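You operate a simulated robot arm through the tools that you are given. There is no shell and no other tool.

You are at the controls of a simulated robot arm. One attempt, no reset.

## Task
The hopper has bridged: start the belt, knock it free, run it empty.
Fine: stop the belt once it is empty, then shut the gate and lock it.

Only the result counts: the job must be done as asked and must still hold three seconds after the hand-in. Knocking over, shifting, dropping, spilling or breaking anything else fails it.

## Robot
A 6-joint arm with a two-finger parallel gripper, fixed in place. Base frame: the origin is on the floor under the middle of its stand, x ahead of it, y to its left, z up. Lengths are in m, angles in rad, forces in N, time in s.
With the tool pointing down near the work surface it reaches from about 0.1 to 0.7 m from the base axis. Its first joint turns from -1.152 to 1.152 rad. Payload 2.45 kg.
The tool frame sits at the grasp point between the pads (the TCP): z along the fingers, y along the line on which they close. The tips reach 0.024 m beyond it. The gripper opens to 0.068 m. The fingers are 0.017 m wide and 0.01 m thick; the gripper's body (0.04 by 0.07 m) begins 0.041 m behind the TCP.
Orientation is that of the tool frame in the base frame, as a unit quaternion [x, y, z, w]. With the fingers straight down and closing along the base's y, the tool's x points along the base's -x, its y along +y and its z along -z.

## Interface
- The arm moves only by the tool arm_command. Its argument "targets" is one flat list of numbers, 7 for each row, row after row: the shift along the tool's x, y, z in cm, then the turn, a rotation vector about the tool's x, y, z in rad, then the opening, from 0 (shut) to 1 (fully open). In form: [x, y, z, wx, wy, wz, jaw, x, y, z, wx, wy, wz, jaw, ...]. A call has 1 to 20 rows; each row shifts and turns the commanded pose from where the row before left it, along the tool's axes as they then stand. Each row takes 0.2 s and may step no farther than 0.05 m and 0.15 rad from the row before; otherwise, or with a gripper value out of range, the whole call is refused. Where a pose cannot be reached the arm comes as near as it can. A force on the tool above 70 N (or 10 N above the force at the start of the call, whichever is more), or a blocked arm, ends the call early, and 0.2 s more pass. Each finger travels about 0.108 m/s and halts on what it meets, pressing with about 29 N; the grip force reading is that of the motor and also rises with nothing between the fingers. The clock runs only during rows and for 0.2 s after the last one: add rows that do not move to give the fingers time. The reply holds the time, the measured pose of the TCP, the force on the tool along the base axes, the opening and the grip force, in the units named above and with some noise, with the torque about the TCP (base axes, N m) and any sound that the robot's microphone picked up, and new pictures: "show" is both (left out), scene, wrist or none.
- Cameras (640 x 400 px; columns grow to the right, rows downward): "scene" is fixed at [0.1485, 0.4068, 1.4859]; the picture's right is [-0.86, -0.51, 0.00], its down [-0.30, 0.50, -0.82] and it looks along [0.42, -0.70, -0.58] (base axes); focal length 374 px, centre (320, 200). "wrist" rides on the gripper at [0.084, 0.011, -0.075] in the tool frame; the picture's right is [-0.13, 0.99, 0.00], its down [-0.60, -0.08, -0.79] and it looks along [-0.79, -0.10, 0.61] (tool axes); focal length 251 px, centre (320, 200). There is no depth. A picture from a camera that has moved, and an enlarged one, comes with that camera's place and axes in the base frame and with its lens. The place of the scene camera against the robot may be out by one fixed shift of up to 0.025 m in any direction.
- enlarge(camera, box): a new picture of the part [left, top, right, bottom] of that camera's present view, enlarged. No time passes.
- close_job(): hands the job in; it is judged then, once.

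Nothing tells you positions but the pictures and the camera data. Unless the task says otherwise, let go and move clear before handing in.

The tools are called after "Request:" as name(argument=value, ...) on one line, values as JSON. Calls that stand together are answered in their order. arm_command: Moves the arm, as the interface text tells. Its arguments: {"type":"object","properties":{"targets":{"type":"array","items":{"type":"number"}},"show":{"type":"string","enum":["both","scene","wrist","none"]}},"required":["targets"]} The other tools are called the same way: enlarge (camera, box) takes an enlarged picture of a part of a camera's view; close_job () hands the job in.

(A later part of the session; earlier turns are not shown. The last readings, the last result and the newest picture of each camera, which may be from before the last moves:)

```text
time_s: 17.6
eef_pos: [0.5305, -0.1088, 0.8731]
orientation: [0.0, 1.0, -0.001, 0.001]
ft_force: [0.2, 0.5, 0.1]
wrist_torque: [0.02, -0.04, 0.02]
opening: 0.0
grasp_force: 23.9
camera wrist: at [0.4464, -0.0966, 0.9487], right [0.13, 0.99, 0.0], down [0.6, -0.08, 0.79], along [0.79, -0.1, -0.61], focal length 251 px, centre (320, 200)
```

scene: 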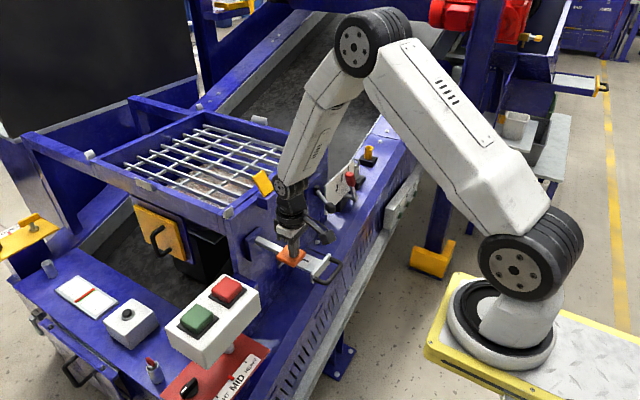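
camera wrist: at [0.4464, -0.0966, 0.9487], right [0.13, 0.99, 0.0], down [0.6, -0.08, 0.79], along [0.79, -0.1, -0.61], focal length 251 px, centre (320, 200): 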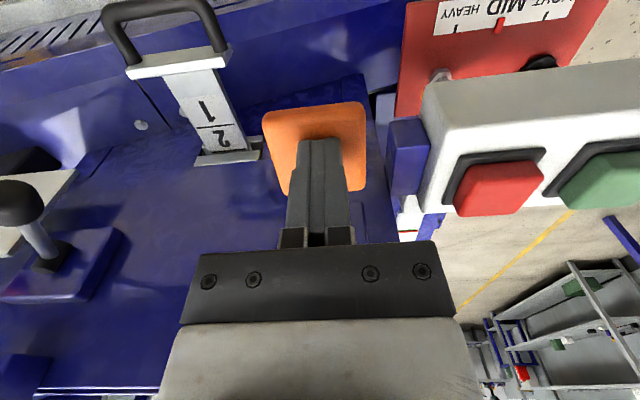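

The pad moves down easily with the finger, so it is a hinged lever. I'll continue pressing slowly to find its travel.

Request:
arm_command(targets=[0, 0, 0.5, 0, 0, 0, 0, 0, 0, 0.5, 0, 0, 0, 0, 0, 0, 0.5, 0, 0, 0, 0])

Request:
enlarge(camera="scene", box=[200, 200, 380, 310])

```text
time_s: 18.4
eef_pos: [0.5306, -0.1085, 0.8587]
orientation: [0.0, 1.0, 0.0, 0.0]
ft_force: [0.2, 0.8, 0.6]
wrist_torque: [0.02, 0.0, 0.04]
opening: 0.0
grasp_force: 23.4
camera wrist: at [0.4467, -0.0973, 0.9339], right [0.13, 0.99, 0.0], down [0.6, -0.08, 0.79], along [0.79, -0.1, -0.61], focal length 251 px, centre (320, 200)
```

scene: 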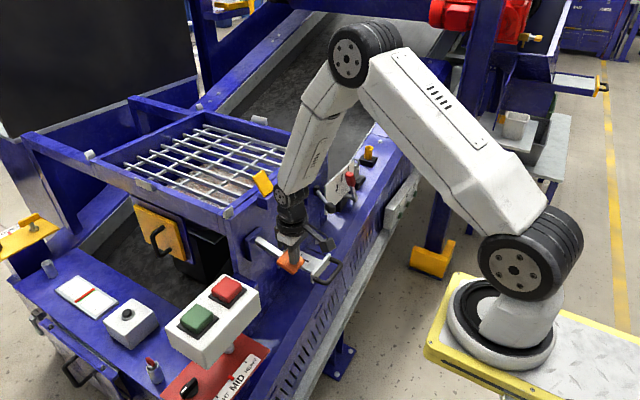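
wrist: 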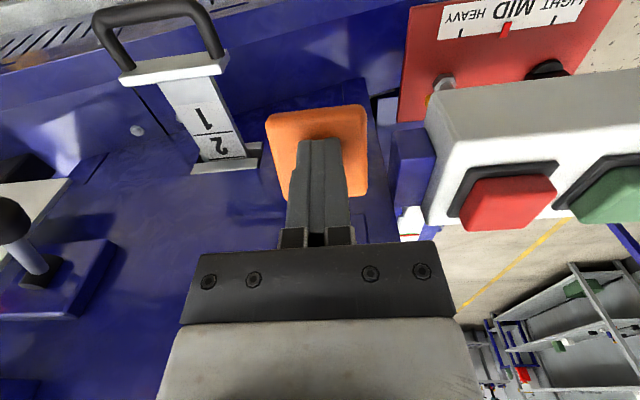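

```text
3.56 times, centred on (290, 255) of scene
camera zoom: at [0.1485, 0.4068, 1.4859], right [-0.86, -0.51, 0.0], down [-0.3, 0.5, -0.82], along [0.42, -0.7, -0.58], focal length 1330 px, centre (427, 4)
```

zoom: 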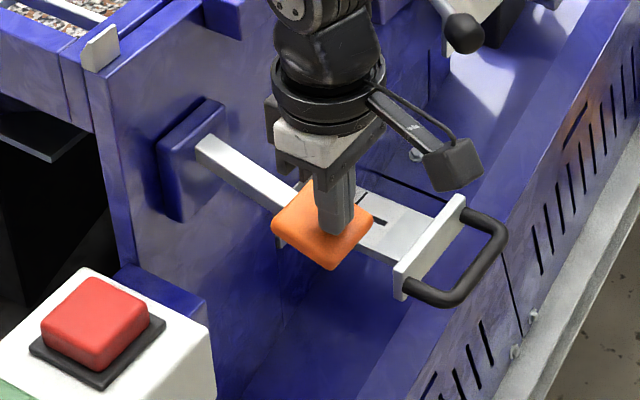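

Request:
arm_command(targets=[0, 0, 0.5, 0, 0, 0, 0, 0, 0, 0.5, 0, 0, 0, 0, 0, 0, 0.5, 0, 0, 0, 0])

Request:
enlarge(camera="scene", box=[200, 200, 380, 310])

```text
time_s: 19.2
eef_pos: [0.5307, -0.1084, 0.8422]
orientation: [0.001, 1.0, 0.0, 0.0]
ft_force: [-0.1, -0.9, 1.1]
wrist_torque: [-0.01, -0.01, 0.01]
opening: 0.0004
grasp_force: 22.9
camera wrist: at [0.4462, -0.0966, 0.9183], right [0.13, 0.99, 0.0], down [0.6, -0.08, 0.79], along [0.79, -0.1, -0.61], focal length 251 px, centre (320, 200)
```

scene: 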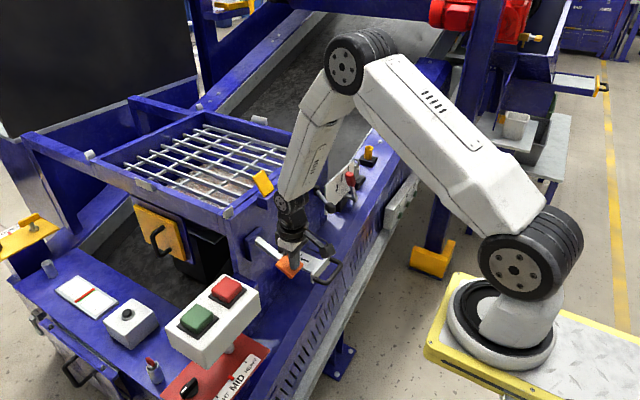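
wrist: 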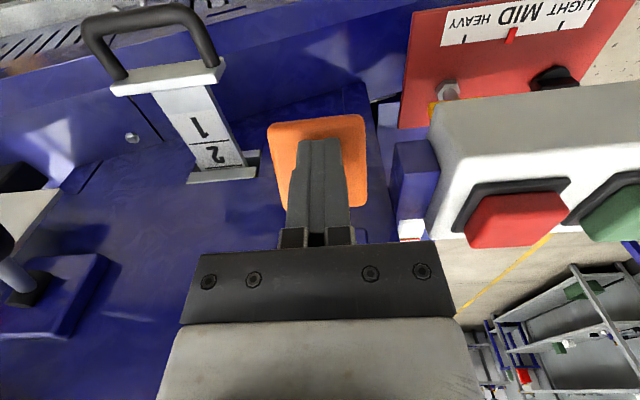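

```text
3.56 times, centred on (290, 255) of scene
camera zoom: at [0.1485, 0.4068, 1.4859], right [-0.86, -0.51, 0.0], down [-0.3, 0.5, -0.82], along [0.42, -0.7, -0.58], focal length 1330 px, centre (427, 4)
```

zoom: 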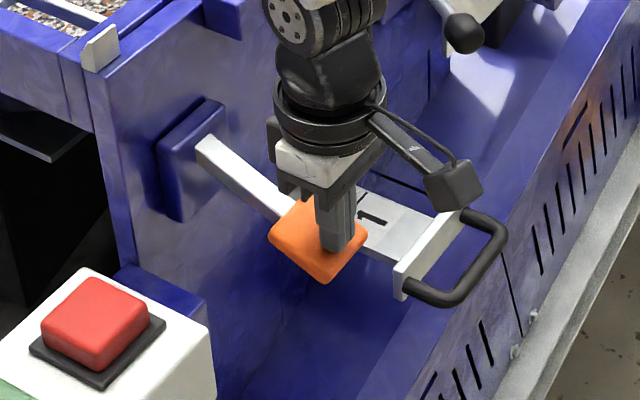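

Request:
arm_command(targets=[-0.5, 0, 0.5, 0, 0, 0, 0, -0.5, 0, 0.5, 0, 0, 0, 0, -0.3, 0, 0.5, 0, 0, 0, 0])

Request:
enlarge(camera="scene", box=[200, 200, 380, 310])

```text
time_s: 20.1
eef_pos: [0.5409, -0.1098, 0.8316]
orientation: [-0.001, 1.0, 0.001, -0.006]
ft_force: [-19.3, 3.8, 38.0]
wrist_torque: [0.02, 0.14, 0.14]
opening: 0.0
grasp_force: 23.5
stopped in row 3: the force on the tool passed its limit at 73 N (the readings are from after the stop); the commanded pose is now the measured one
camera wrist: at [0.4572, -0.0975, 0.9084], right [0.13, 0.99, 0.0], down [0.61, -0.08, 0.79], along [0.78, -0.1, -0.62], focal length 251 px, centre (320, 200)
```

scene: 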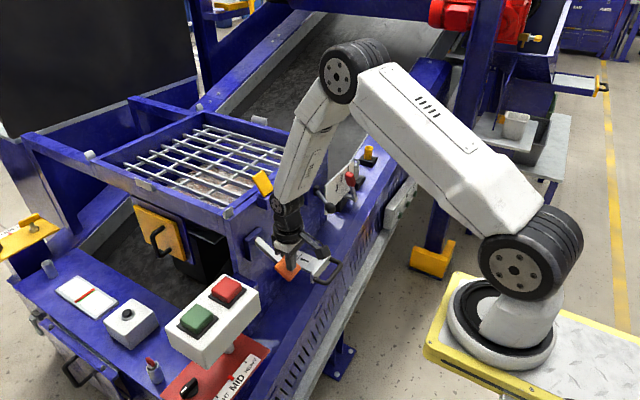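
wrist: 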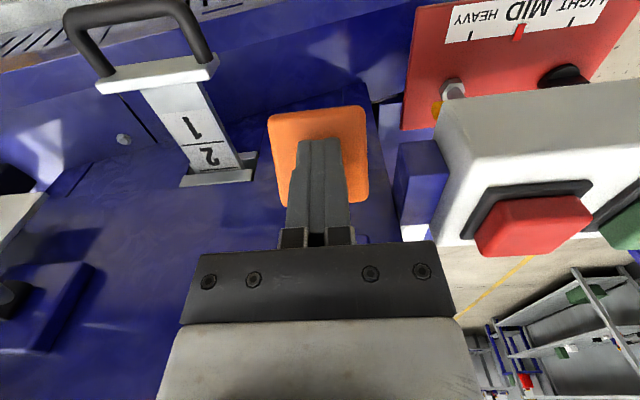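

```text
3.56 times, centred on (290, 255) of scene
camera zoom: at [0.1473, 0.407, 1.486], right [-0.86, -0.51, 0.0], down [-0.3, 0.5, -0.82], along [0.42, -0.7, -0.58], focal length 1330 px, centre (427, 4)
```

zoom: 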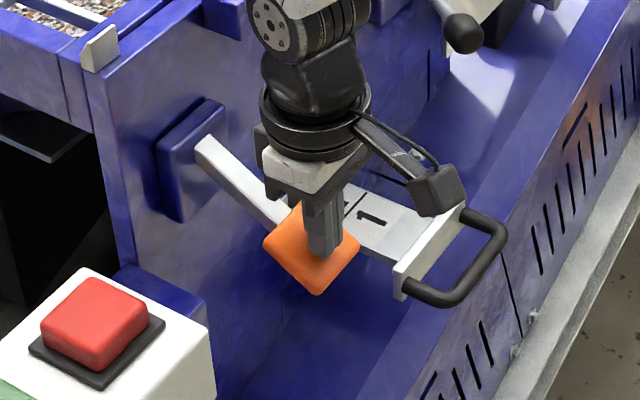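

The lever has reached its bottom stop with no sound. I'll lift quickly and see if it springs back.

Request:
arm_command(targets=[0, 0, -5, 0, 0, 0, 0, 0, 0, -4, 0, 0, 0, 0])

Request:
enlarge(camera="scene", box=[60, 90, 340, 265])

```text
time_s: 20.7
eef_pos: [0.5432, -0.1117, 0.9221]
orientation: [-0.001, 1.0, 0.001, -0.004]
ft_force: [-0.2, 0.4, 0.5]
wrist_torque: [0.0, 0.0, 0.0]
opening: 0.0
grasp_force: 23.7
camera wrist: at [0.4594, -0.0992, 0.9985], right [0.13, 0.99, 0.0], down [0.61, -0.08, 0.79], along [0.78, -0.1, -0.62], focal length 251 px, centre (320, 200)
```

scene: 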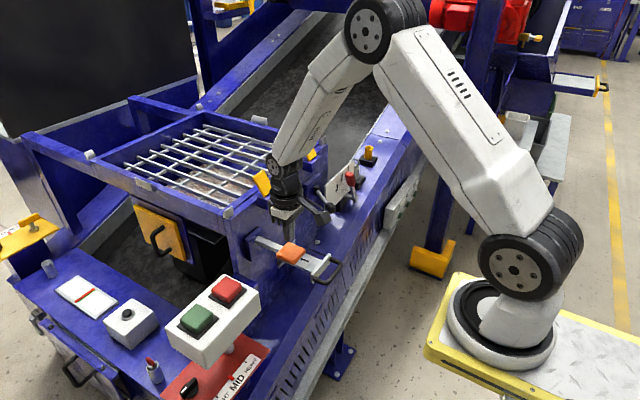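
wrist: 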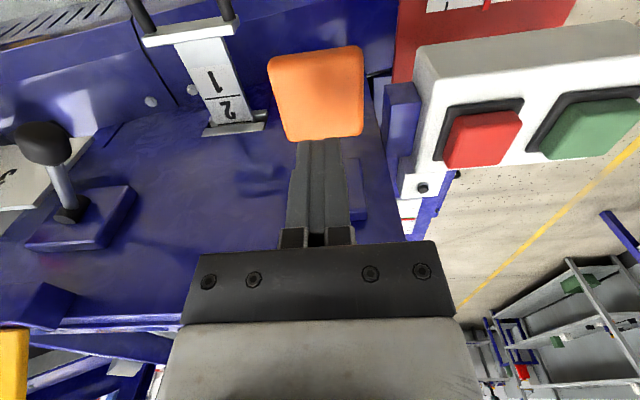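

```text
2.29 times, centred on (200, 178) of scene
camera zoom: at [0.1485, 0.4068, 1.4859], right [-0.86, -0.51, 0.0], down [-0.3, 0.5, -0.82], along [0.42, -0.7, -0.58], focal length 855 px, centre (594, 251)
```

zoom: 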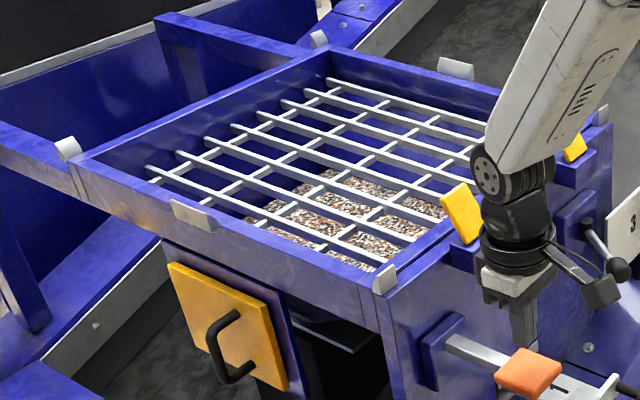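

The lever springs back, and the slow press did nothing, so it needs an actual knock. I'll strike it at full speed down to just short of the stop and come off again.

Request:
arm_command(targets=[0, 0, -5, 0, 0, 0, 0, 0, 0, 5, 0, 0, 0, 0, 0, 0, 5, 0, 0, 0, 0, 0, 0, 3.7, 0, 0, 0, 0, 0, 0, -5, 0, 0, 0, 0, 0, 0, -4, 0, 0, 0, 0])

Request:
enlarge(camera="scene", box=[60, 90, 340, 265])

```text
time_s: 22.1
eef_pos: [0.5404, -0.1085, 0.924]
orientation: [0.0, 1.0, 0.001, -0.005]
ft_force: [-0.1, -0.3, 0.5]
wrist_torque: [0.0, 0.0, 0.02]
opening: 0.0
grasp_force: 23.8
camera wrist: at [0.4574, -0.0976, 1.0008], right [0.13, 0.99, 0.0], down [0.61, -0.08, 0.79], along [0.78, -0.1, -0.62], focal length 251 px, centre (320, 200)
```

scene: 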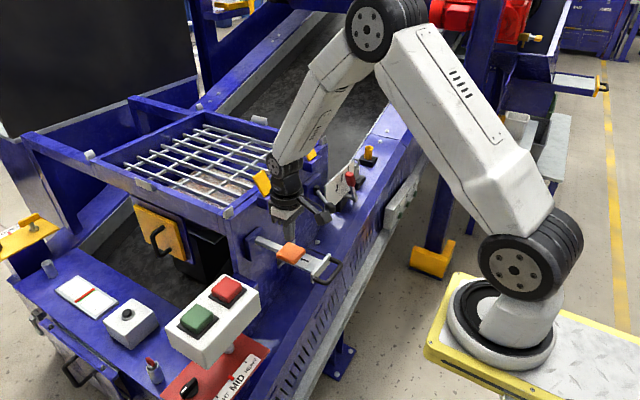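
wrist: 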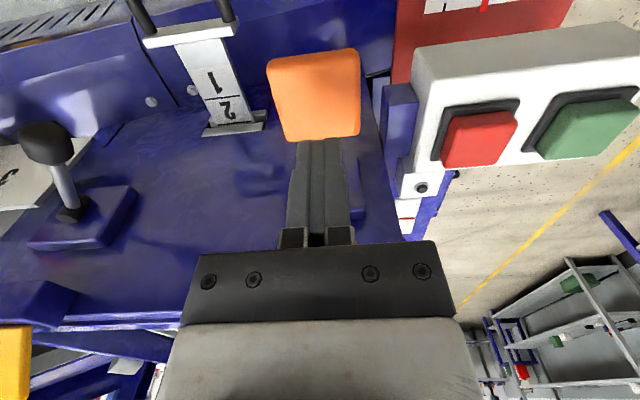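

```text
2.29 times, centred on (200, 178) of scene
camera zoom: at [0.1485, 0.4068, 1.4859], right [-0.86, -0.51, 0.0], down [-0.3, 0.5, -0.82], along [0.42, -0.7, -0.58], focal length 855 px, centre (594, 251)
```

zoom: 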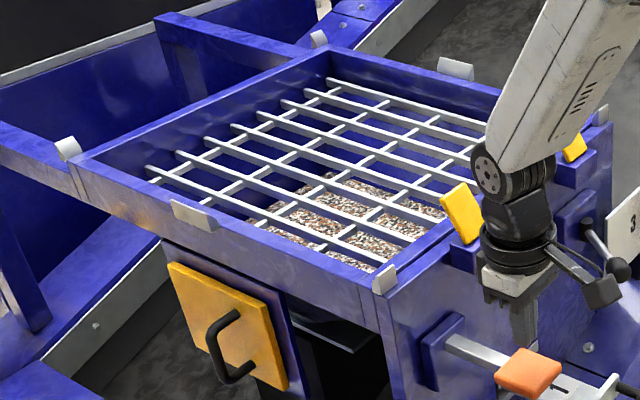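

Request:
enlarge(camera="scene", box=[150, 150, 260, 220])

Request:
arm_command(targets=[0, 0, 0, 0, 0, 0, 0, 0, 0, 0, 0, 0, 0, 0], show="none")

Request:
enlarge(camera="scene", box=[150, 150, 260, 220])

```text
5.71 times, centred on (205, 185) of scene
camera zoom: at [0.1485, 0.4068, 1.4859], right [-0.86, -0.51, 0.0], down [-0.3, 0.5, -0.82], along [0.42, -0.7, -0.58], focal length 2138 px, centre (977, 286)
```

zoom: 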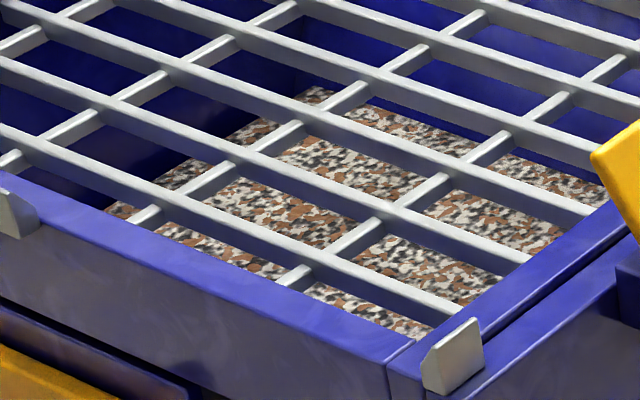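

```text
time_s: 22.7
eef_pos: [0.5397, -0.1091, 0.9239]
orientation: [-0.001, 1.0, 0.001, -0.004]
ft_force: [-0.4, -1.0, 0.6]
wrist_torque: [-0.03, -0.01, 0.0]
opening: 0.0
grasp_force: 24.0
```

```text
5.71 times, centred on (205, 185) of scene
camera zoom: at [0.1485, 0.4068, 1.4859], right [-0.86, -0.51, 0.0], down [-0.3, 0.5, -0.82], along [0.42, -0.7, -0.58], focal length 2138 px, centre (977, 286)
```

zoom: 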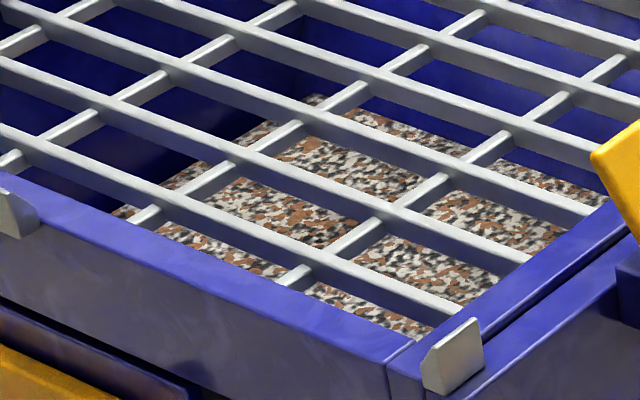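

The gravel level is now dropping, so the bridge is broken. I'll wait and watch it drain.

Request:
arm_command(targets=[0, 0, -2, 0, 0, 0, 0, 0, 0, 0, 0, 0, 0, 0, 0, 0, 0, 0, 0, 0, 0, 0, 0, 0, 0, 0, 0, 0, 0, 0, 0, 0, 0, 0, 0, 0, 0, 0, 0, 0, 0, 0, 0, 0, 0, 0, 0, 0, 0, 0, 0, 0, 0, 0, 0, 0, 0, 0, 0, 0, 0, 0, 0, 0, 0, 0, 0, 0, 0, 0], show="scene")

Request:
enlarge(camera="scene", box=[150, 150, 260, 220])

Request:
enlarge(camera="scene", box=[200, 0, 480, 160])

```text
time_s: 24.9
eef_pos: [0.5414, -0.1077, 0.9449]
orientation: [-0.001, 1.0, 0.001, -0.004]
ft_force: [-0.5, -0.2, 0.2]
wrist_torque: [-0.01, 0.03, -0.03]
opening: 0.0
grasp_force: 23.3
```

scene: 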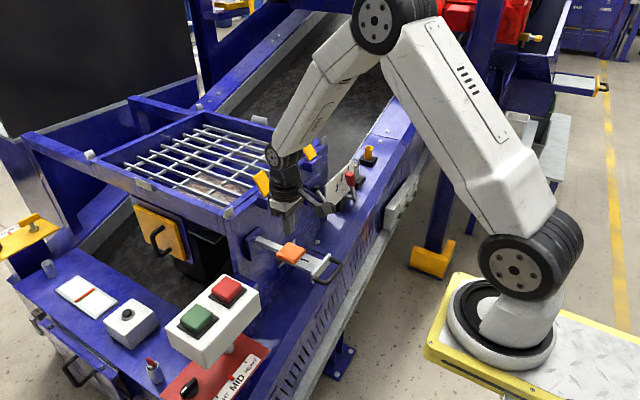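

```text
5.71 times, centred on (205, 185) of scene
camera zoom: at [0.1485, 0.4068, 1.4859], right [-0.86, -0.51, 0.0], down [-0.3, 0.5, -0.82], along [0.42, -0.7, -0.58], focal length 2138 px, centre (977, 286)
```

zoom: 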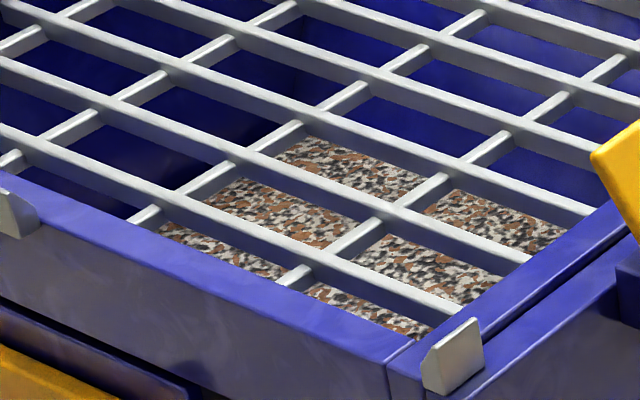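

```text
2.29 times, centred on (340, 80) of scene
camera zoom: at [0.1485, 0.4068, 1.4859], right [-0.86, -0.51, 0.0], down [-0.3, 0.5, -0.82], along [0.42, -0.7, -0.58], focal length 855 px, centre (274, 474)
```

zoom: 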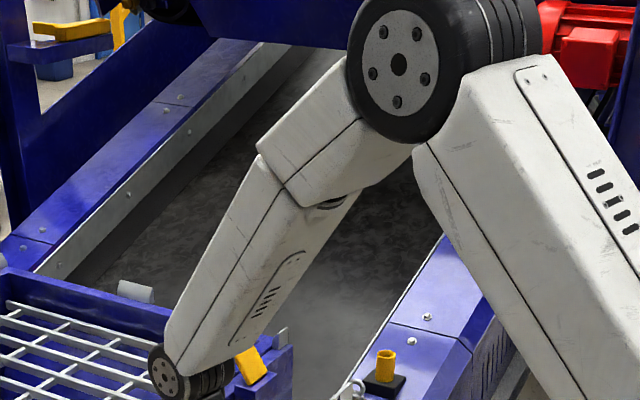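

Request:
arm_command(targets=[0, 0, 0, 0, 0, 0, 0, 0, 0, 0, 0, 0, 0, 0, 0, 0, 0, 0, 0, 0, 0, 0, 0, 0, 0, 0, 0, 0, 0, 0, 0, 0, 0, 0, 0, 0, 0, 0, 0, 0, 0, 0, 0, 0, 0, 0, 0, 0, 0, 0, 0, 0, 0, 0, 0, 0, 0, 0, 0, 0, 0, 0, 0, 0, 0, 0, 0, 0, 0, 0], show="none")

Request:
enlarge(camera="scene", box=[150, 150, 260, 220])

```text
time_s: 27.1
eef_pos: [0.5431, -0.1091, 0.9443]
orientation: [-0.001, 1.0, 0.001, -0.004]
ft_force: [-0.6, 0.3, 0.2]
wrist_torque: [0.0, 0.02, 0.02]
opening: 0.0002
grasp_force: 23.4
```

```text
5.71 times, centred on (205, 185) of scene
camera zoom: at [0.1485, 0.4068, 1.4859], right [-0.86, -0.51, 0.0], down [-0.3, 0.5, -0.82], along [0.42, -0.7, -0.58], focal length 2138 px, centre (977, 286)
```

zoom: 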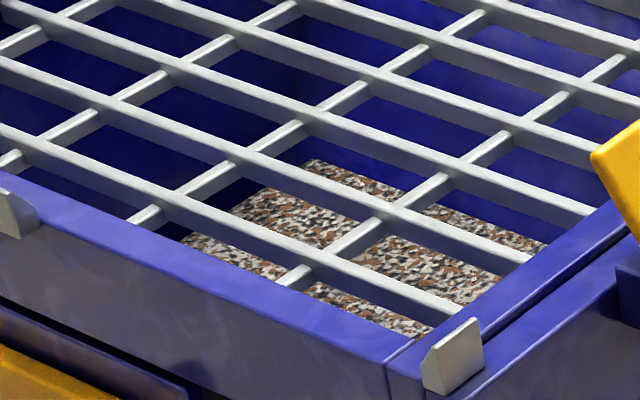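

Still draining. I'll raise the arm over the hopper to watch the bottom directly with the wrist camera while it empties.

Request:
arm_command(targets=[0, 0, -4.5, 0, 0, 0, 1, 0, 0, -4.5, 0, 0, 0, 1, 0, 0, -4.5, 0, 0, 0, 1, 0, 0, -4.5, 0, 0, 0, 1, -3, -3.5, 0, 0, 0, 0, 1, -3, -3.5, 0, 0, 0, 0, 1, -3, -3.5, 0, 0, 0, 0, 1, -3, -3.5, 0, 0, 0, 0, 1, 0, 0, 0, 0, 0, 0, 1])

Request:
enlarge(camera="wrist", box=[220, 0, 420, 240])

```text
time_s: 29.1
eef_pos: [0.6662, -0.2469, 1.1218]
orientation: [0.0, 1.0, 0.001, -0.005]
ft_force: [0.6, -0.1, 0.2]
wrist_torque: [-0.01, 0.0, 0.01]
opening: 0.0682
grasp_force: 0.0
camera wrist: at [0.5824, -0.2366, 1.1973], right [0.13, 0.99, 0.0], down [0.61, -0.08, 0.79], along [0.78, -0.1, -0.62], focal length 251 px, centre (320, 200)
```

scene: 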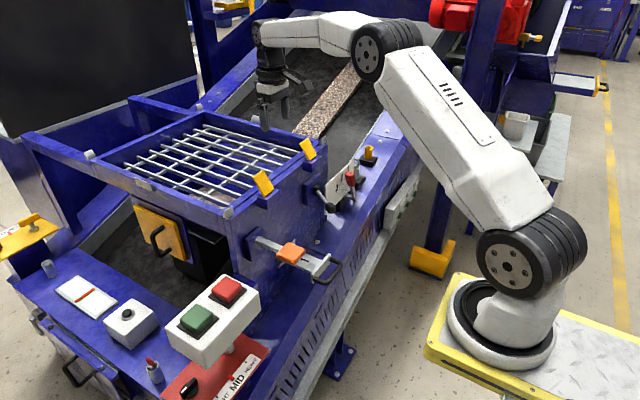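
wrist: 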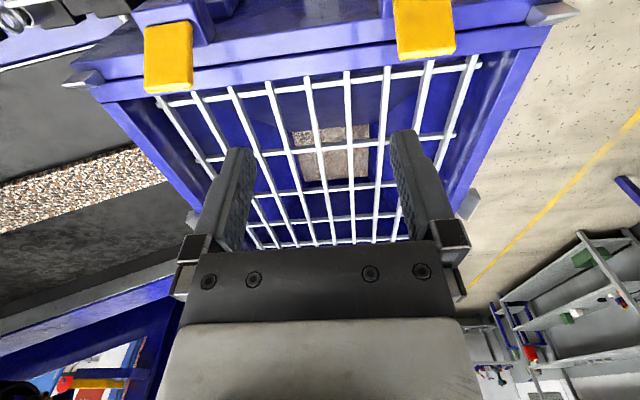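

```text
1.67 times, centred on (320, 120) of wrist
camera zoom: at [0.5824, -0.2366, 1.1973], right [0.13, 0.99, 0.0], down [0.61, -0.08, 0.79], along [0.78, -0.1, -0.62], focal length 419 px, centre (320, 333)
```

zoom: 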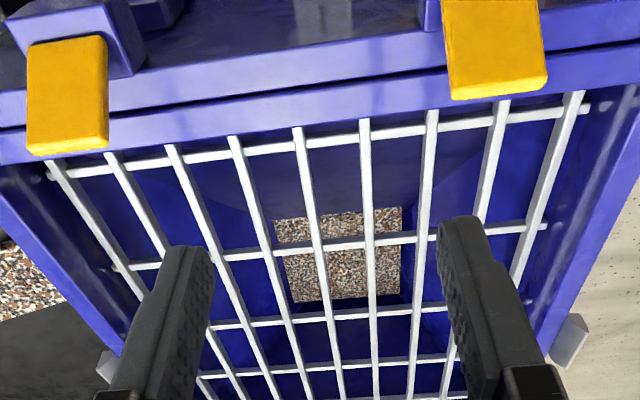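

From here I can see the gravel in the throat of the hopper and the stream on the belt. I'll hold and wait.

Request:
arm_command(targets=[0, 0, 0, 0, 0, 0, 1, 0, 0, 0, 0, 0, 0, 1, 0, 0, 0, 0, 0, 0, 1, 0, 0, 0, 0, 0, 0, 1, 0, 0, 0, 0, 0, 0, 1, 0, 0, 0, 0, 0, 0, 1, 0, 0, 0, 0, 0, 0, 1, 0, 0, 0, 0, 0, 0, 1, 0, 0, 0, 0, 0, 0, 1, 0, 0, 0, 0, 0, 0, 1], show="none")

Request:
enlarge(camera="wrist", box=[220, 0, 420, 240])

Request:
enlarge(camera="scene", box=[200, 0, 480, 160])

```text
time_s: 31.3
eef_pos: [0.666, -0.2473, 1.1207]
orientation: [-0.002, 1.0, 0.001, -0.005]
ft_force: [0.5, 0.4, 0.3]
wrist_torque: [-0.01, 0.01, -0.01]
opening: 0.0682
grasp_force: 0.2
```

```text
1.67 times, centred on (320, 120) of wrist
camera zoom: at [0.5824, -0.2362, 1.1976], right [0.13, 0.99, 0.0], down [0.61, -0.08, 0.79], along [0.78, -0.1, -0.62], focal length 419 px, centre (320, 333)
```

zoom: 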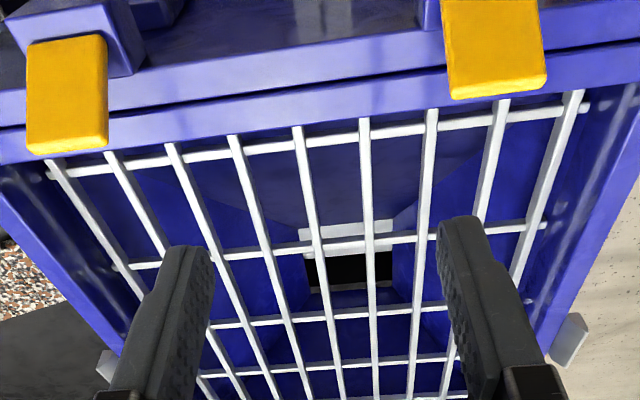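

```text
2.29 times, centred on (340, 80) of scene
camera zoom: at [0.1485, 0.4068, 1.4859], right [-0.86, -0.51, 0.0], down [-0.3, 0.5, -0.82], along [0.42, -0.7, -0.58], focal length 855 px, centre (274, 474)
```

zoom: 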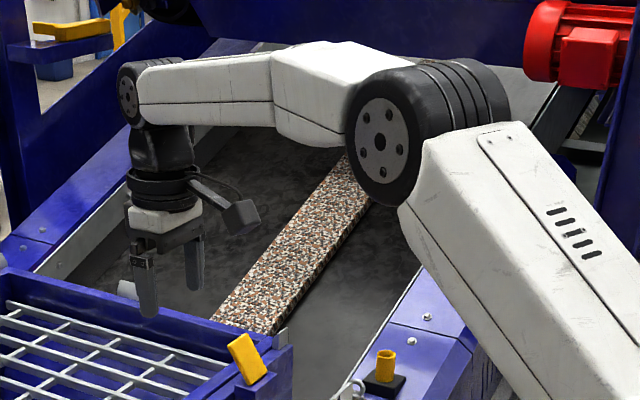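

The hopper throat is clear, and the gate plate edge is visible inside it, confirming the slide is the gate. I'll let the belt carry off the remaining strip and check.

Request:
arm_command(targets=[0, 0, 0, 0, 0, 0, 1, 0, 0, 0, 0, 0, 0, 1, 0, 0, 0, 0, 0, 0, 1, 0, 0, 0, 0, 0, 0, 1, 0, 0, 0, 0, 0, 0, 1, 0, 0, 0, 0, 0, 0, 1, 0, 0, 0, 0, 0, 0, 1, 0, 0, 0, 0, 0, 0, 1, 0, 0, 0, 0, 0, 0, 1, 0, 0, 0, 0, 0, 0, 1])

Request:
enlarge(camera="wrist", box=[270, 60, 370, 200])

Request:
enlarge(camera="scene", box=[200, 0, 480, 160])

```text
time_s: 33.5
eef_pos: [0.6673, -0.2476, 1.1214]
orientation: [0.0, 1.0, 0.0, -0.004]
ft_force: [-0.2, -0.2, -0.1]
wrist_torque: [0.04, 0.0, 0.01]
opening: 0.068
grasp_force: 0.1
camera wrist: at [0.5824, -0.2362, 1.1976], right [0.13, 0.99, 0.0], down [0.61, -0.08, 0.79], along [0.78, -0.1, -0.62], focal length 251 px, centre (320, 200)
```

scene: 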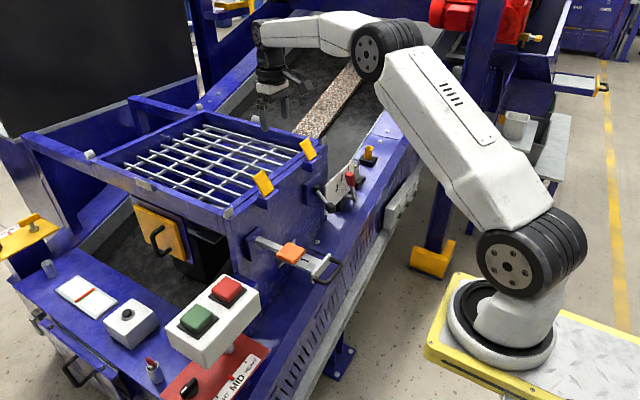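
wrist: 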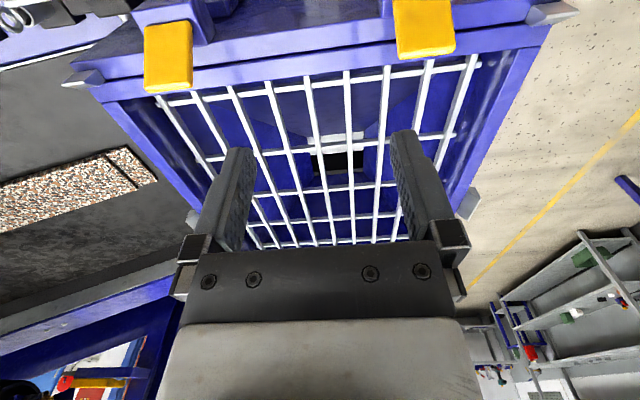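

```text
2.86 times, centred on (320, 130) of wrist
camera zoom: at [0.5824, -0.2362, 1.1976], right [0.13, 0.99, 0.0], down [0.61, -0.08, 0.79], along [0.78, -0.1, -0.62], focal length 718 px, centre (320, 400)
```

zoom: 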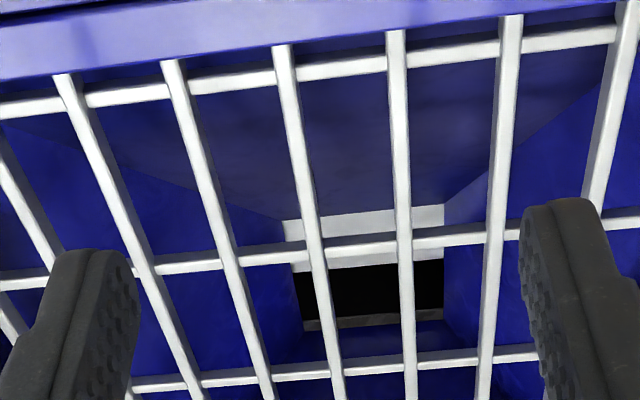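

```text
2.29 times, centred on (340, 80) of scene
camera zoom: at [0.1485, 0.4068, 1.4859], right [-0.86, -0.51, 0.0], down [-0.3, 0.5, -0.82], along [0.42, -0.7, -0.58], focal length 855 px, centre (274, 474)
```

zoom: 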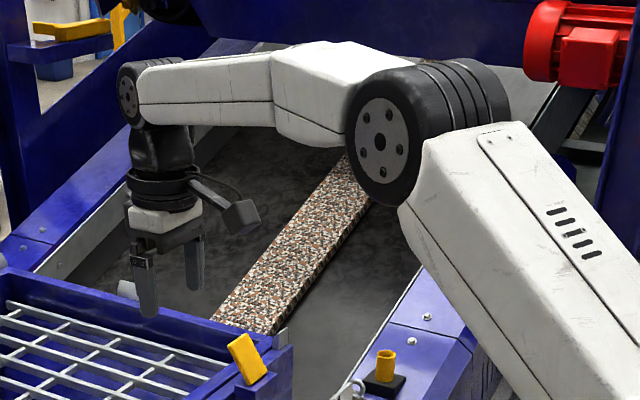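

Request:
arm_command(targets=[0, 0, 0, 0, 0, 0, 1, 0, 0, 0, 0, 0, 0, 1, 0, 0, 0, 0, 0, 0, 1, 0, 0, 0, 0, 0, 0, 1, 0, 0, 0, 0, 0, 0, 1, 0, 0, 0, 0, 0, 0, 1, 0, 0, 0, 0, 0, 0, 1, 0, 0, 0, 0, 0, 0, 1, 0, 0, 0, 0, 0, 0, 1, 0, 0, 0, 0, 0, 0, 1])

Request:
enlarge(camera="scene", box=[200, 0, 480, 160])

```text
time_s: 35.7
eef_pos: [0.6657, -0.2472, 1.1207]
orientation: [-0.001, 1.0, 0.001, -0.004]
ft_force: [0.3, -0.1, 0.4]
wrist_torque: [0.01, -0.03, -0.05]
opening: 0.0678
grasp_force: 0.1
camera wrist: at [0.5824, -0.2362, 1.1976], right [0.13, 0.99, 0.0], down [0.61, -0.08, 0.79], along [0.78, -0.1, -0.62], focal length 251 px, centre (320, 200)
```

scene: 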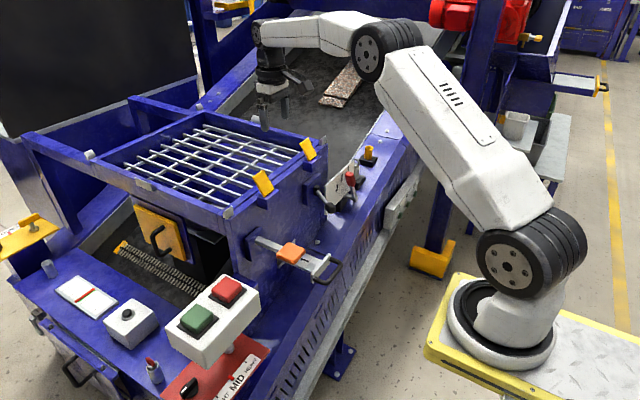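
wrist: 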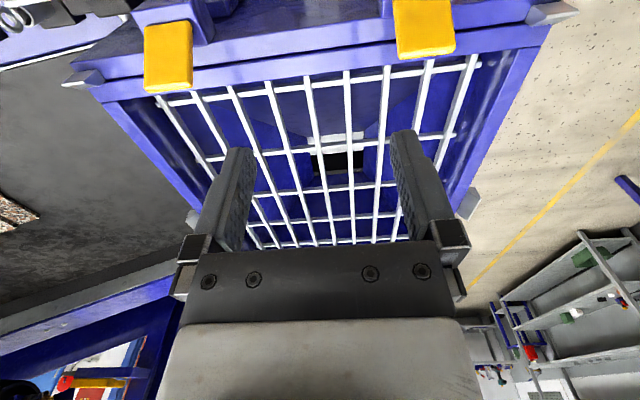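

```text
2.29 times, centred on (340, 80) of scene
camera zoom: at [0.1485, 0.4068, 1.4859], right [-0.86, -0.51, 0.0], down [-0.3, 0.5, -0.82], along [0.42, -0.7, -0.58], focal length 855 px, centre (274, 474)
```

zoom: 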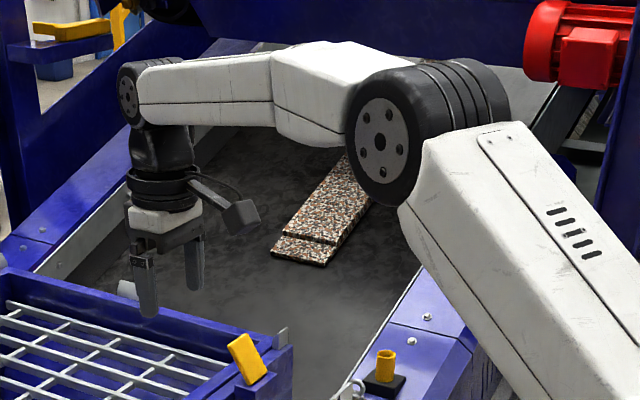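

Request:
arm_command(targets=[0, 0, 0, 0, 0, 0, 1, 0, 0, 0, 0, 0, 0, 1, 0, 0, 0, 0, 0, 0, 1, 0, 0, 0, 0, 0, 0, 1, 0, 0, 0, 0, 0, 0, 1, 0, 0, 0, 0, 0, 0, 1, 0, 0, 0, 0, 0, 0, 1, 0, 0, 0, 0, 0, 0, 1, 0, 0, 0, 0, 0, 0, 1, 0, 0, 0, 0, 0, 0, 1, 0, 0, 0, 0, 0, 0, 1, 0, 0, 0, 0, 0, 0, 1, 0, 0, 0, 0, 0, 0, 1, 0, 0, 0, 0, 0, 0, 1, 0, 0, 0, 0, 0, 0, 1])

Request:
enlarge(camera="scene", box=[200, 0, 480, 160])

```text
time_s: 38.9
eef_pos: [0.6659, -0.2468, 1.1214]
orientation: [-0.001, 1.0, 0.001, -0.004]
ft_force: [0.1, 0.6, -0.4]
wrist_torque: [0.01, 0.0, -0.01]
opening: 0.068
grasp_force: 0.1
camera wrist: at [0.5824, -0.2362, 1.1976], right [0.13, 0.99, 0.0], down [0.61, -0.08, 0.79], along [0.78, -0.1, -0.62], focal length 251 px, centre (320, 200)
```

scene: 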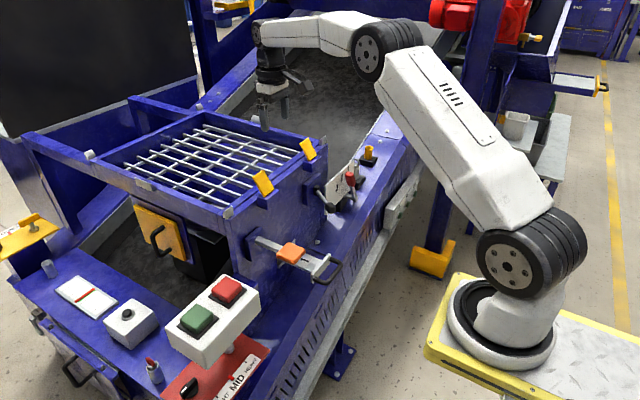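
wrist: 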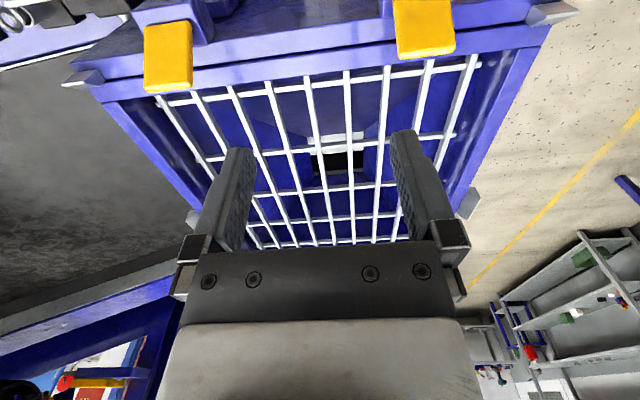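

```text
2.29 times, centred on (340, 80) of scene
camera zoom: at [0.1485, 0.4068, 1.4859], right [-0.86, -0.51, 0.0], down [-0.3, 0.5, -0.82], along [0.42, -0.7, -0.58], focal length 855 px, centre (274, 474)
```

zoom: 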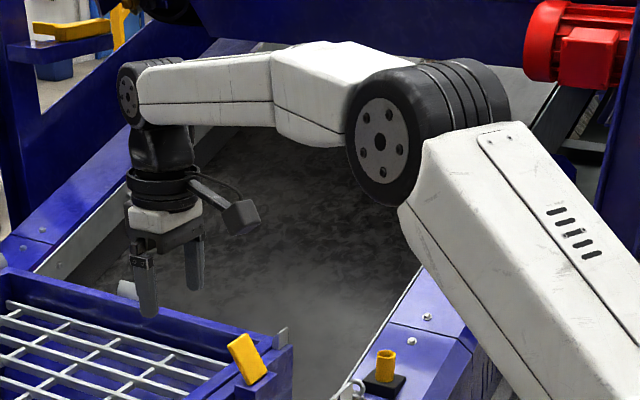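

The belt is clear and the hopper is empty. Next I'll hover over the red stop button at about (0.619, 0.028, 0.817).

Request:
arm_command(targets=[0.82, 4.58, 0, 0, 0, 0, 0, 0.82, 4.58, 0, 0, 0, 0, 0, 0.82, 4.58, 0, 0, 0, 0, 0, 0.82, 4.58, 0, 0, 0, 0, 0, 0.82, 4.58, 0, 0, 0, 0, 0, 0.82, 4.58, 0, 0, 0, 0, 0, 0, 0, 4.5, 0, 0, 0, 0, 0, 0, 4.5, 0, 0, 0, 0, 0, 0, 4.5, 0, 0, 0, 0, 0, 0, 4.5, 0, 0, 0, 0, 0, 0, 4, 0, 0, 0, 0])

```text
time_s: 41.3
eef_pos: [0.613, 0.0249, 0.9022]
orientation: [-0.001, 1.0, 0.001, -0.004]
ft_force: [0.2, -0.1, -0.2]
wrist_torque: [-0.01, -0.01, -0.02]
opening: 0.0
grasp_force: 24.1
camera wrist: at [0.5287, 0.0358, 0.9784], right [0.13, 0.99, 0.0], down [0.61, -0.08, 0.79], along [0.78, -0.1, -0.62], focal length 251 px, centre (320, 200)
```

scene: 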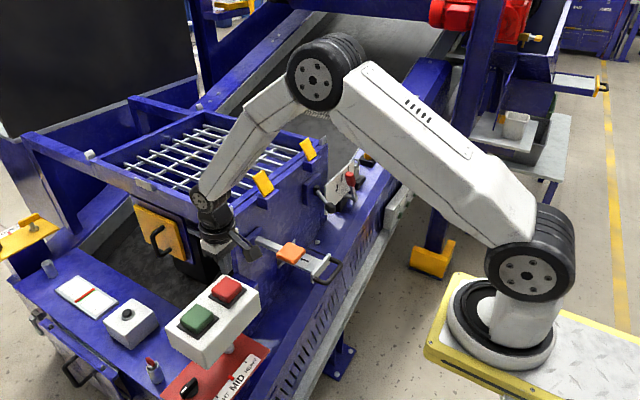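
wrist: 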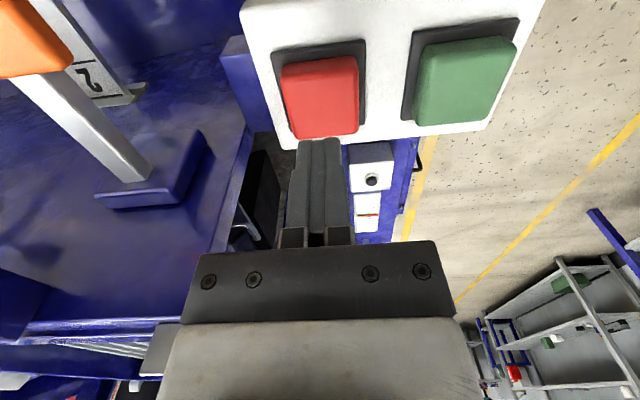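

Request:
enlarge(camera="scene", box=[230, 0, 480, 150])

Request:
arm_command(targets=[-0.5, 0.2, 4.0, 0, 0, 0, 0, 0, 0, 1.0, 0, 0, 0, 0, 0, 0, 0.5, 0, 0, 0, 0, 0, 0, 0.5, 0, 0, 0, 0, 0, 0, 0.3, 0, 0, 0, 0])

```text
2.56 times, centred on (355, 75) of scene
camera zoom: at [0.1485, 0.4068, 1.4859], right [-0.86, -0.51, 0.0], down [-0.3, 0.5, -0.82], along [0.42, -0.7, -0.58], focal length 958 px, centre (230, 520)
```

zoom: 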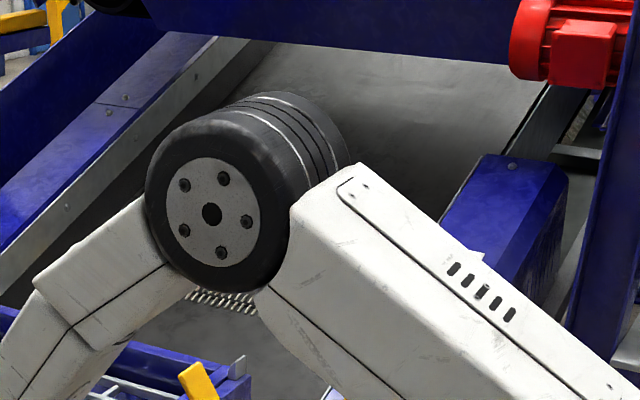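

```text
time_s: 42.5
eef_pos: [0.6178, 0.0285, 0.8398]
orientation: [0.0, 1.0, 0.001, -0.004]
ft_force: [0.0, -1.0, 4.0]
wrist_torque: [0.0, -0.02, 0.02]
opening: 0.0004
grasp_force: 23.2
heard: click
camera wrist: at [0.534, 0.0388, 0.9163], right [0.13, 0.99, 0.0], down [0.61, -0.08, 0.79], along [0.78, -0.1, -0.62], focal length 251 px, centre (320, 200)
```

scene: 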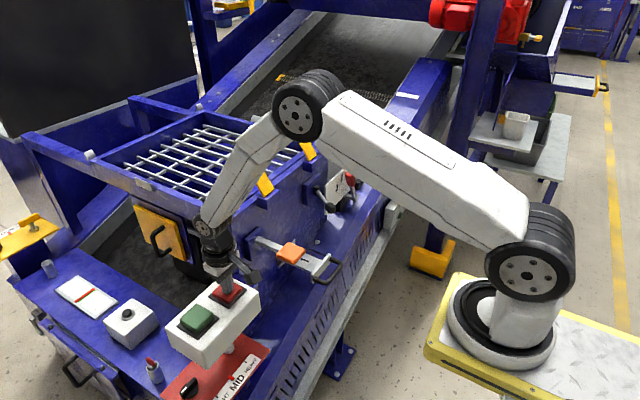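
wrist: 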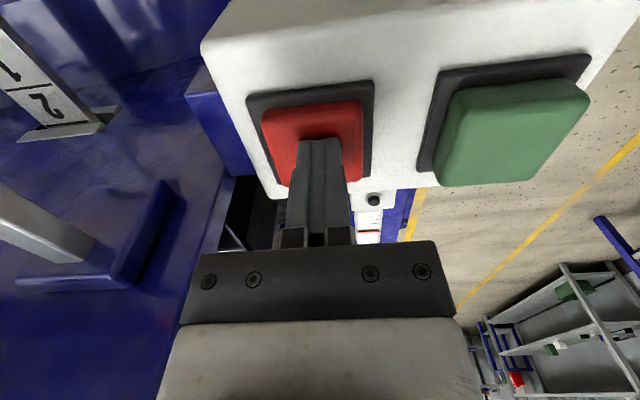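

A click was heard from the red button. I'll lift off and verify the belt splice stays put.

Request:
arm_command(targets=[0, 0, -2, 0, 0, 0, 0, 0, 0, -4, 0, 0, 0, 0, 0, 0, -4, 0, 0, 0, 0, 0, 0, -4, 0, 0, 0, 0])

Request:
enlarge(camera="scene", box=[230, 0, 480, 150])

Request:
arm_command(targets=[0, 0, 0, 0, 0, 0, 0, 0, 0, 0, 0, 0, 0, 0, 0, 0, 0, 0, 0, 0, 0], show="none")

Request:
enlarge(camera="scene", box=[230, 0, 480, 150])

```text
time_s: 43.5
eef_pos: [0.6168, 0.0287, 0.9786]
orientation: [-0.001, 1.0, 0.001, -0.004]
ft_force: [-0.2, 0.1, -0.1]
wrist_torque: [0.0, 0.02, 0.0]
opening: 0.0
grasp_force: 23.6
camera wrist: at [0.5339, 0.0397, 1.0551], right [0.13, 0.99, 0.0], down [0.61, -0.08, 0.79], along [0.78, -0.1, -0.62], focal length 251 px, centre (320, 200)
```

scene: 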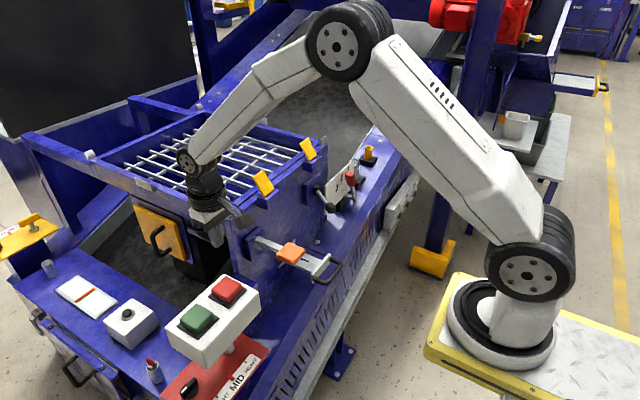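
wrist: 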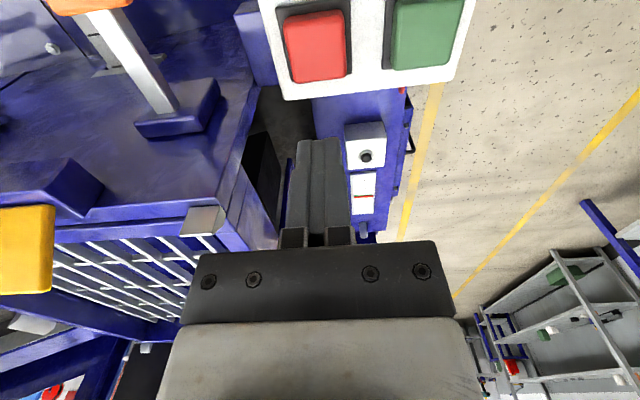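

```text
2.56 times, centred on (355, 75) of scene
camera zoom: at [0.1485, 0.4068, 1.4859], right [-0.86, -0.51, 0.0], down [-0.3, 0.5, -0.82], along [0.42, -0.7, -0.58], focal length 958 px, centre (230, 520)
```

zoom: 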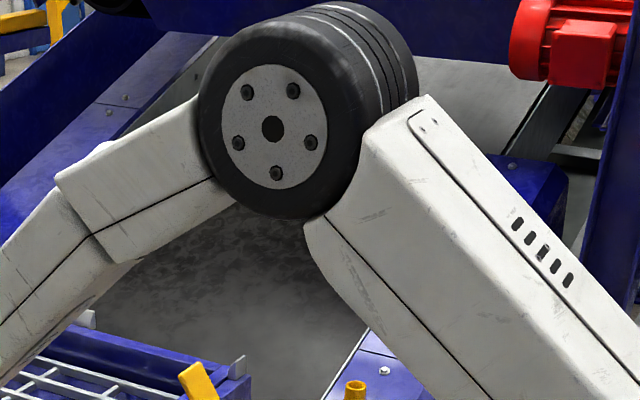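

```text
time_s: 44.3
eef_pos: [0.6177, 0.0291, 0.9783]
orientation: [-0.001, 1.0, 0.001, -0.005]
ft_force: [-0.4, 0.0, -0.6]
wrist_torque: [0.0, 0.03, -0.01]
opening: 0.0001
grasp_force: 23.7
```

```text
2.56 times, centred on (355, 75) of scene
camera zoom: at [0.1485, 0.4068, 1.4859], right [-0.86, -0.51, 0.0], down [-0.3, 0.5, -0.82], along [0.42, -0.7, -0.58], focal length 958 px, centre (230, 520)
```

zoom: 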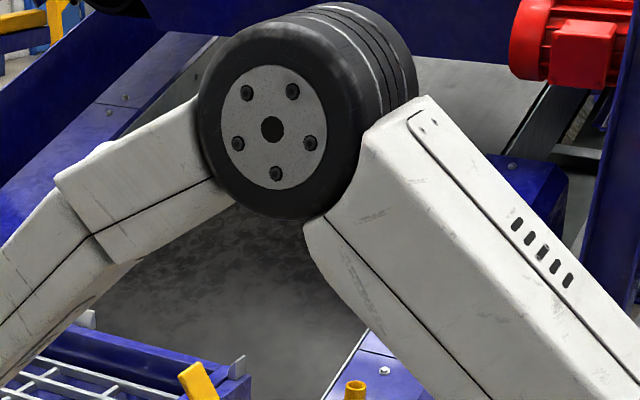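

The belt texture is unchanged, so the belt has stopped. Next is the gate: the loop's outer bar is at about (0.50, -0.248, 0.681). I'll bring closed fingers in front of it at x≈0.465.

Request:
arm_command(targets=[3.8, 0, 0, 0, 0, 0, 0, 3.8, 0, 0, 0, 0, 0, 0, 3.8, 0, 0, 0, 0, 0, 0, 3.8, 0, 0, 0, 0, 0, 0, 0, -4.5, 0, 0, 0, 0, 0, 0, -4.5, 0, 0, 0, 0, 0, 0, -4.5, 0, 0, 0, 0, 0, 0, -4.5, 0, 0, 0, 0, 0, 0, -4.5, 0, 0, 0, 0, 0, 0, -4.4, 0, 0, 0, 0, 0, 0, 0, 4.5, 0, 0, 0, 0, 0, 0, 4.5, 0, 0, 0, 0, 0, 0, 4.5, 0, 0, 0, 0, 0, 0, 4.3, 0, 0, 0, 0])

Request:
enlarge(camera="scene", box=[230, 0, 480, 150])

```text
time_s: 47.3
eef_pos: [0.4655, -0.2415, 0.8025]
orientation: [-0.001, 1.0, 0.0, -0.004]
ft_force: [-0.2, 0.5, 0.4]
wrist_torque: [0.03, 0.0, 0.01]
opening: 0.0
grasp_force: 23.5
camera wrist: at [0.3826, -0.2303, 0.8788], right [0.13, 0.99, 0.0], down [0.61, -0.08, 0.79], along [0.78, -0.1, -0.62], focal length 251 px, centre (320, 200)
```

scene: 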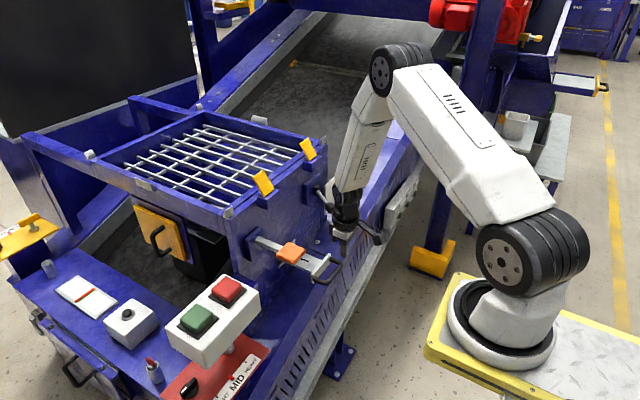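
wrist: 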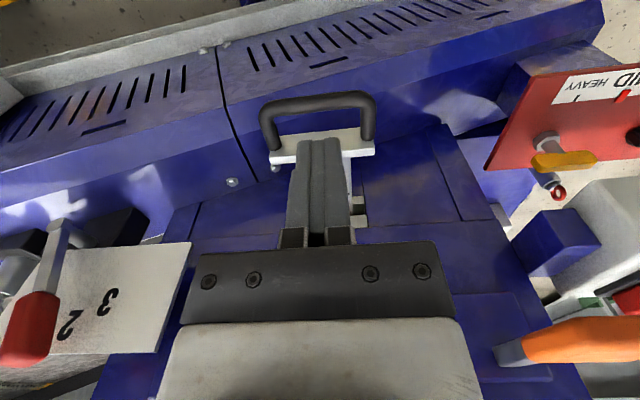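

```text
2.56 times, centred on (355, 75) of scene
camera zoom: at [0.1485, 0.4068, 1.4859], right [-0.86, -0.51, 0.0], down [-0.3, 0.5, -0.82], along [0.42, -0.7, -0.58], focal length 958 px, centre (230, 520)
```

zoom: 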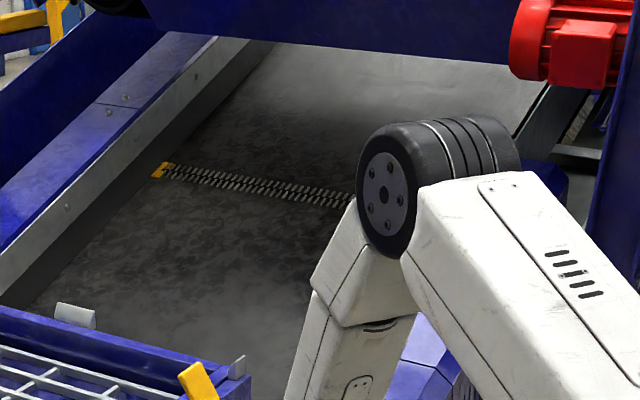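

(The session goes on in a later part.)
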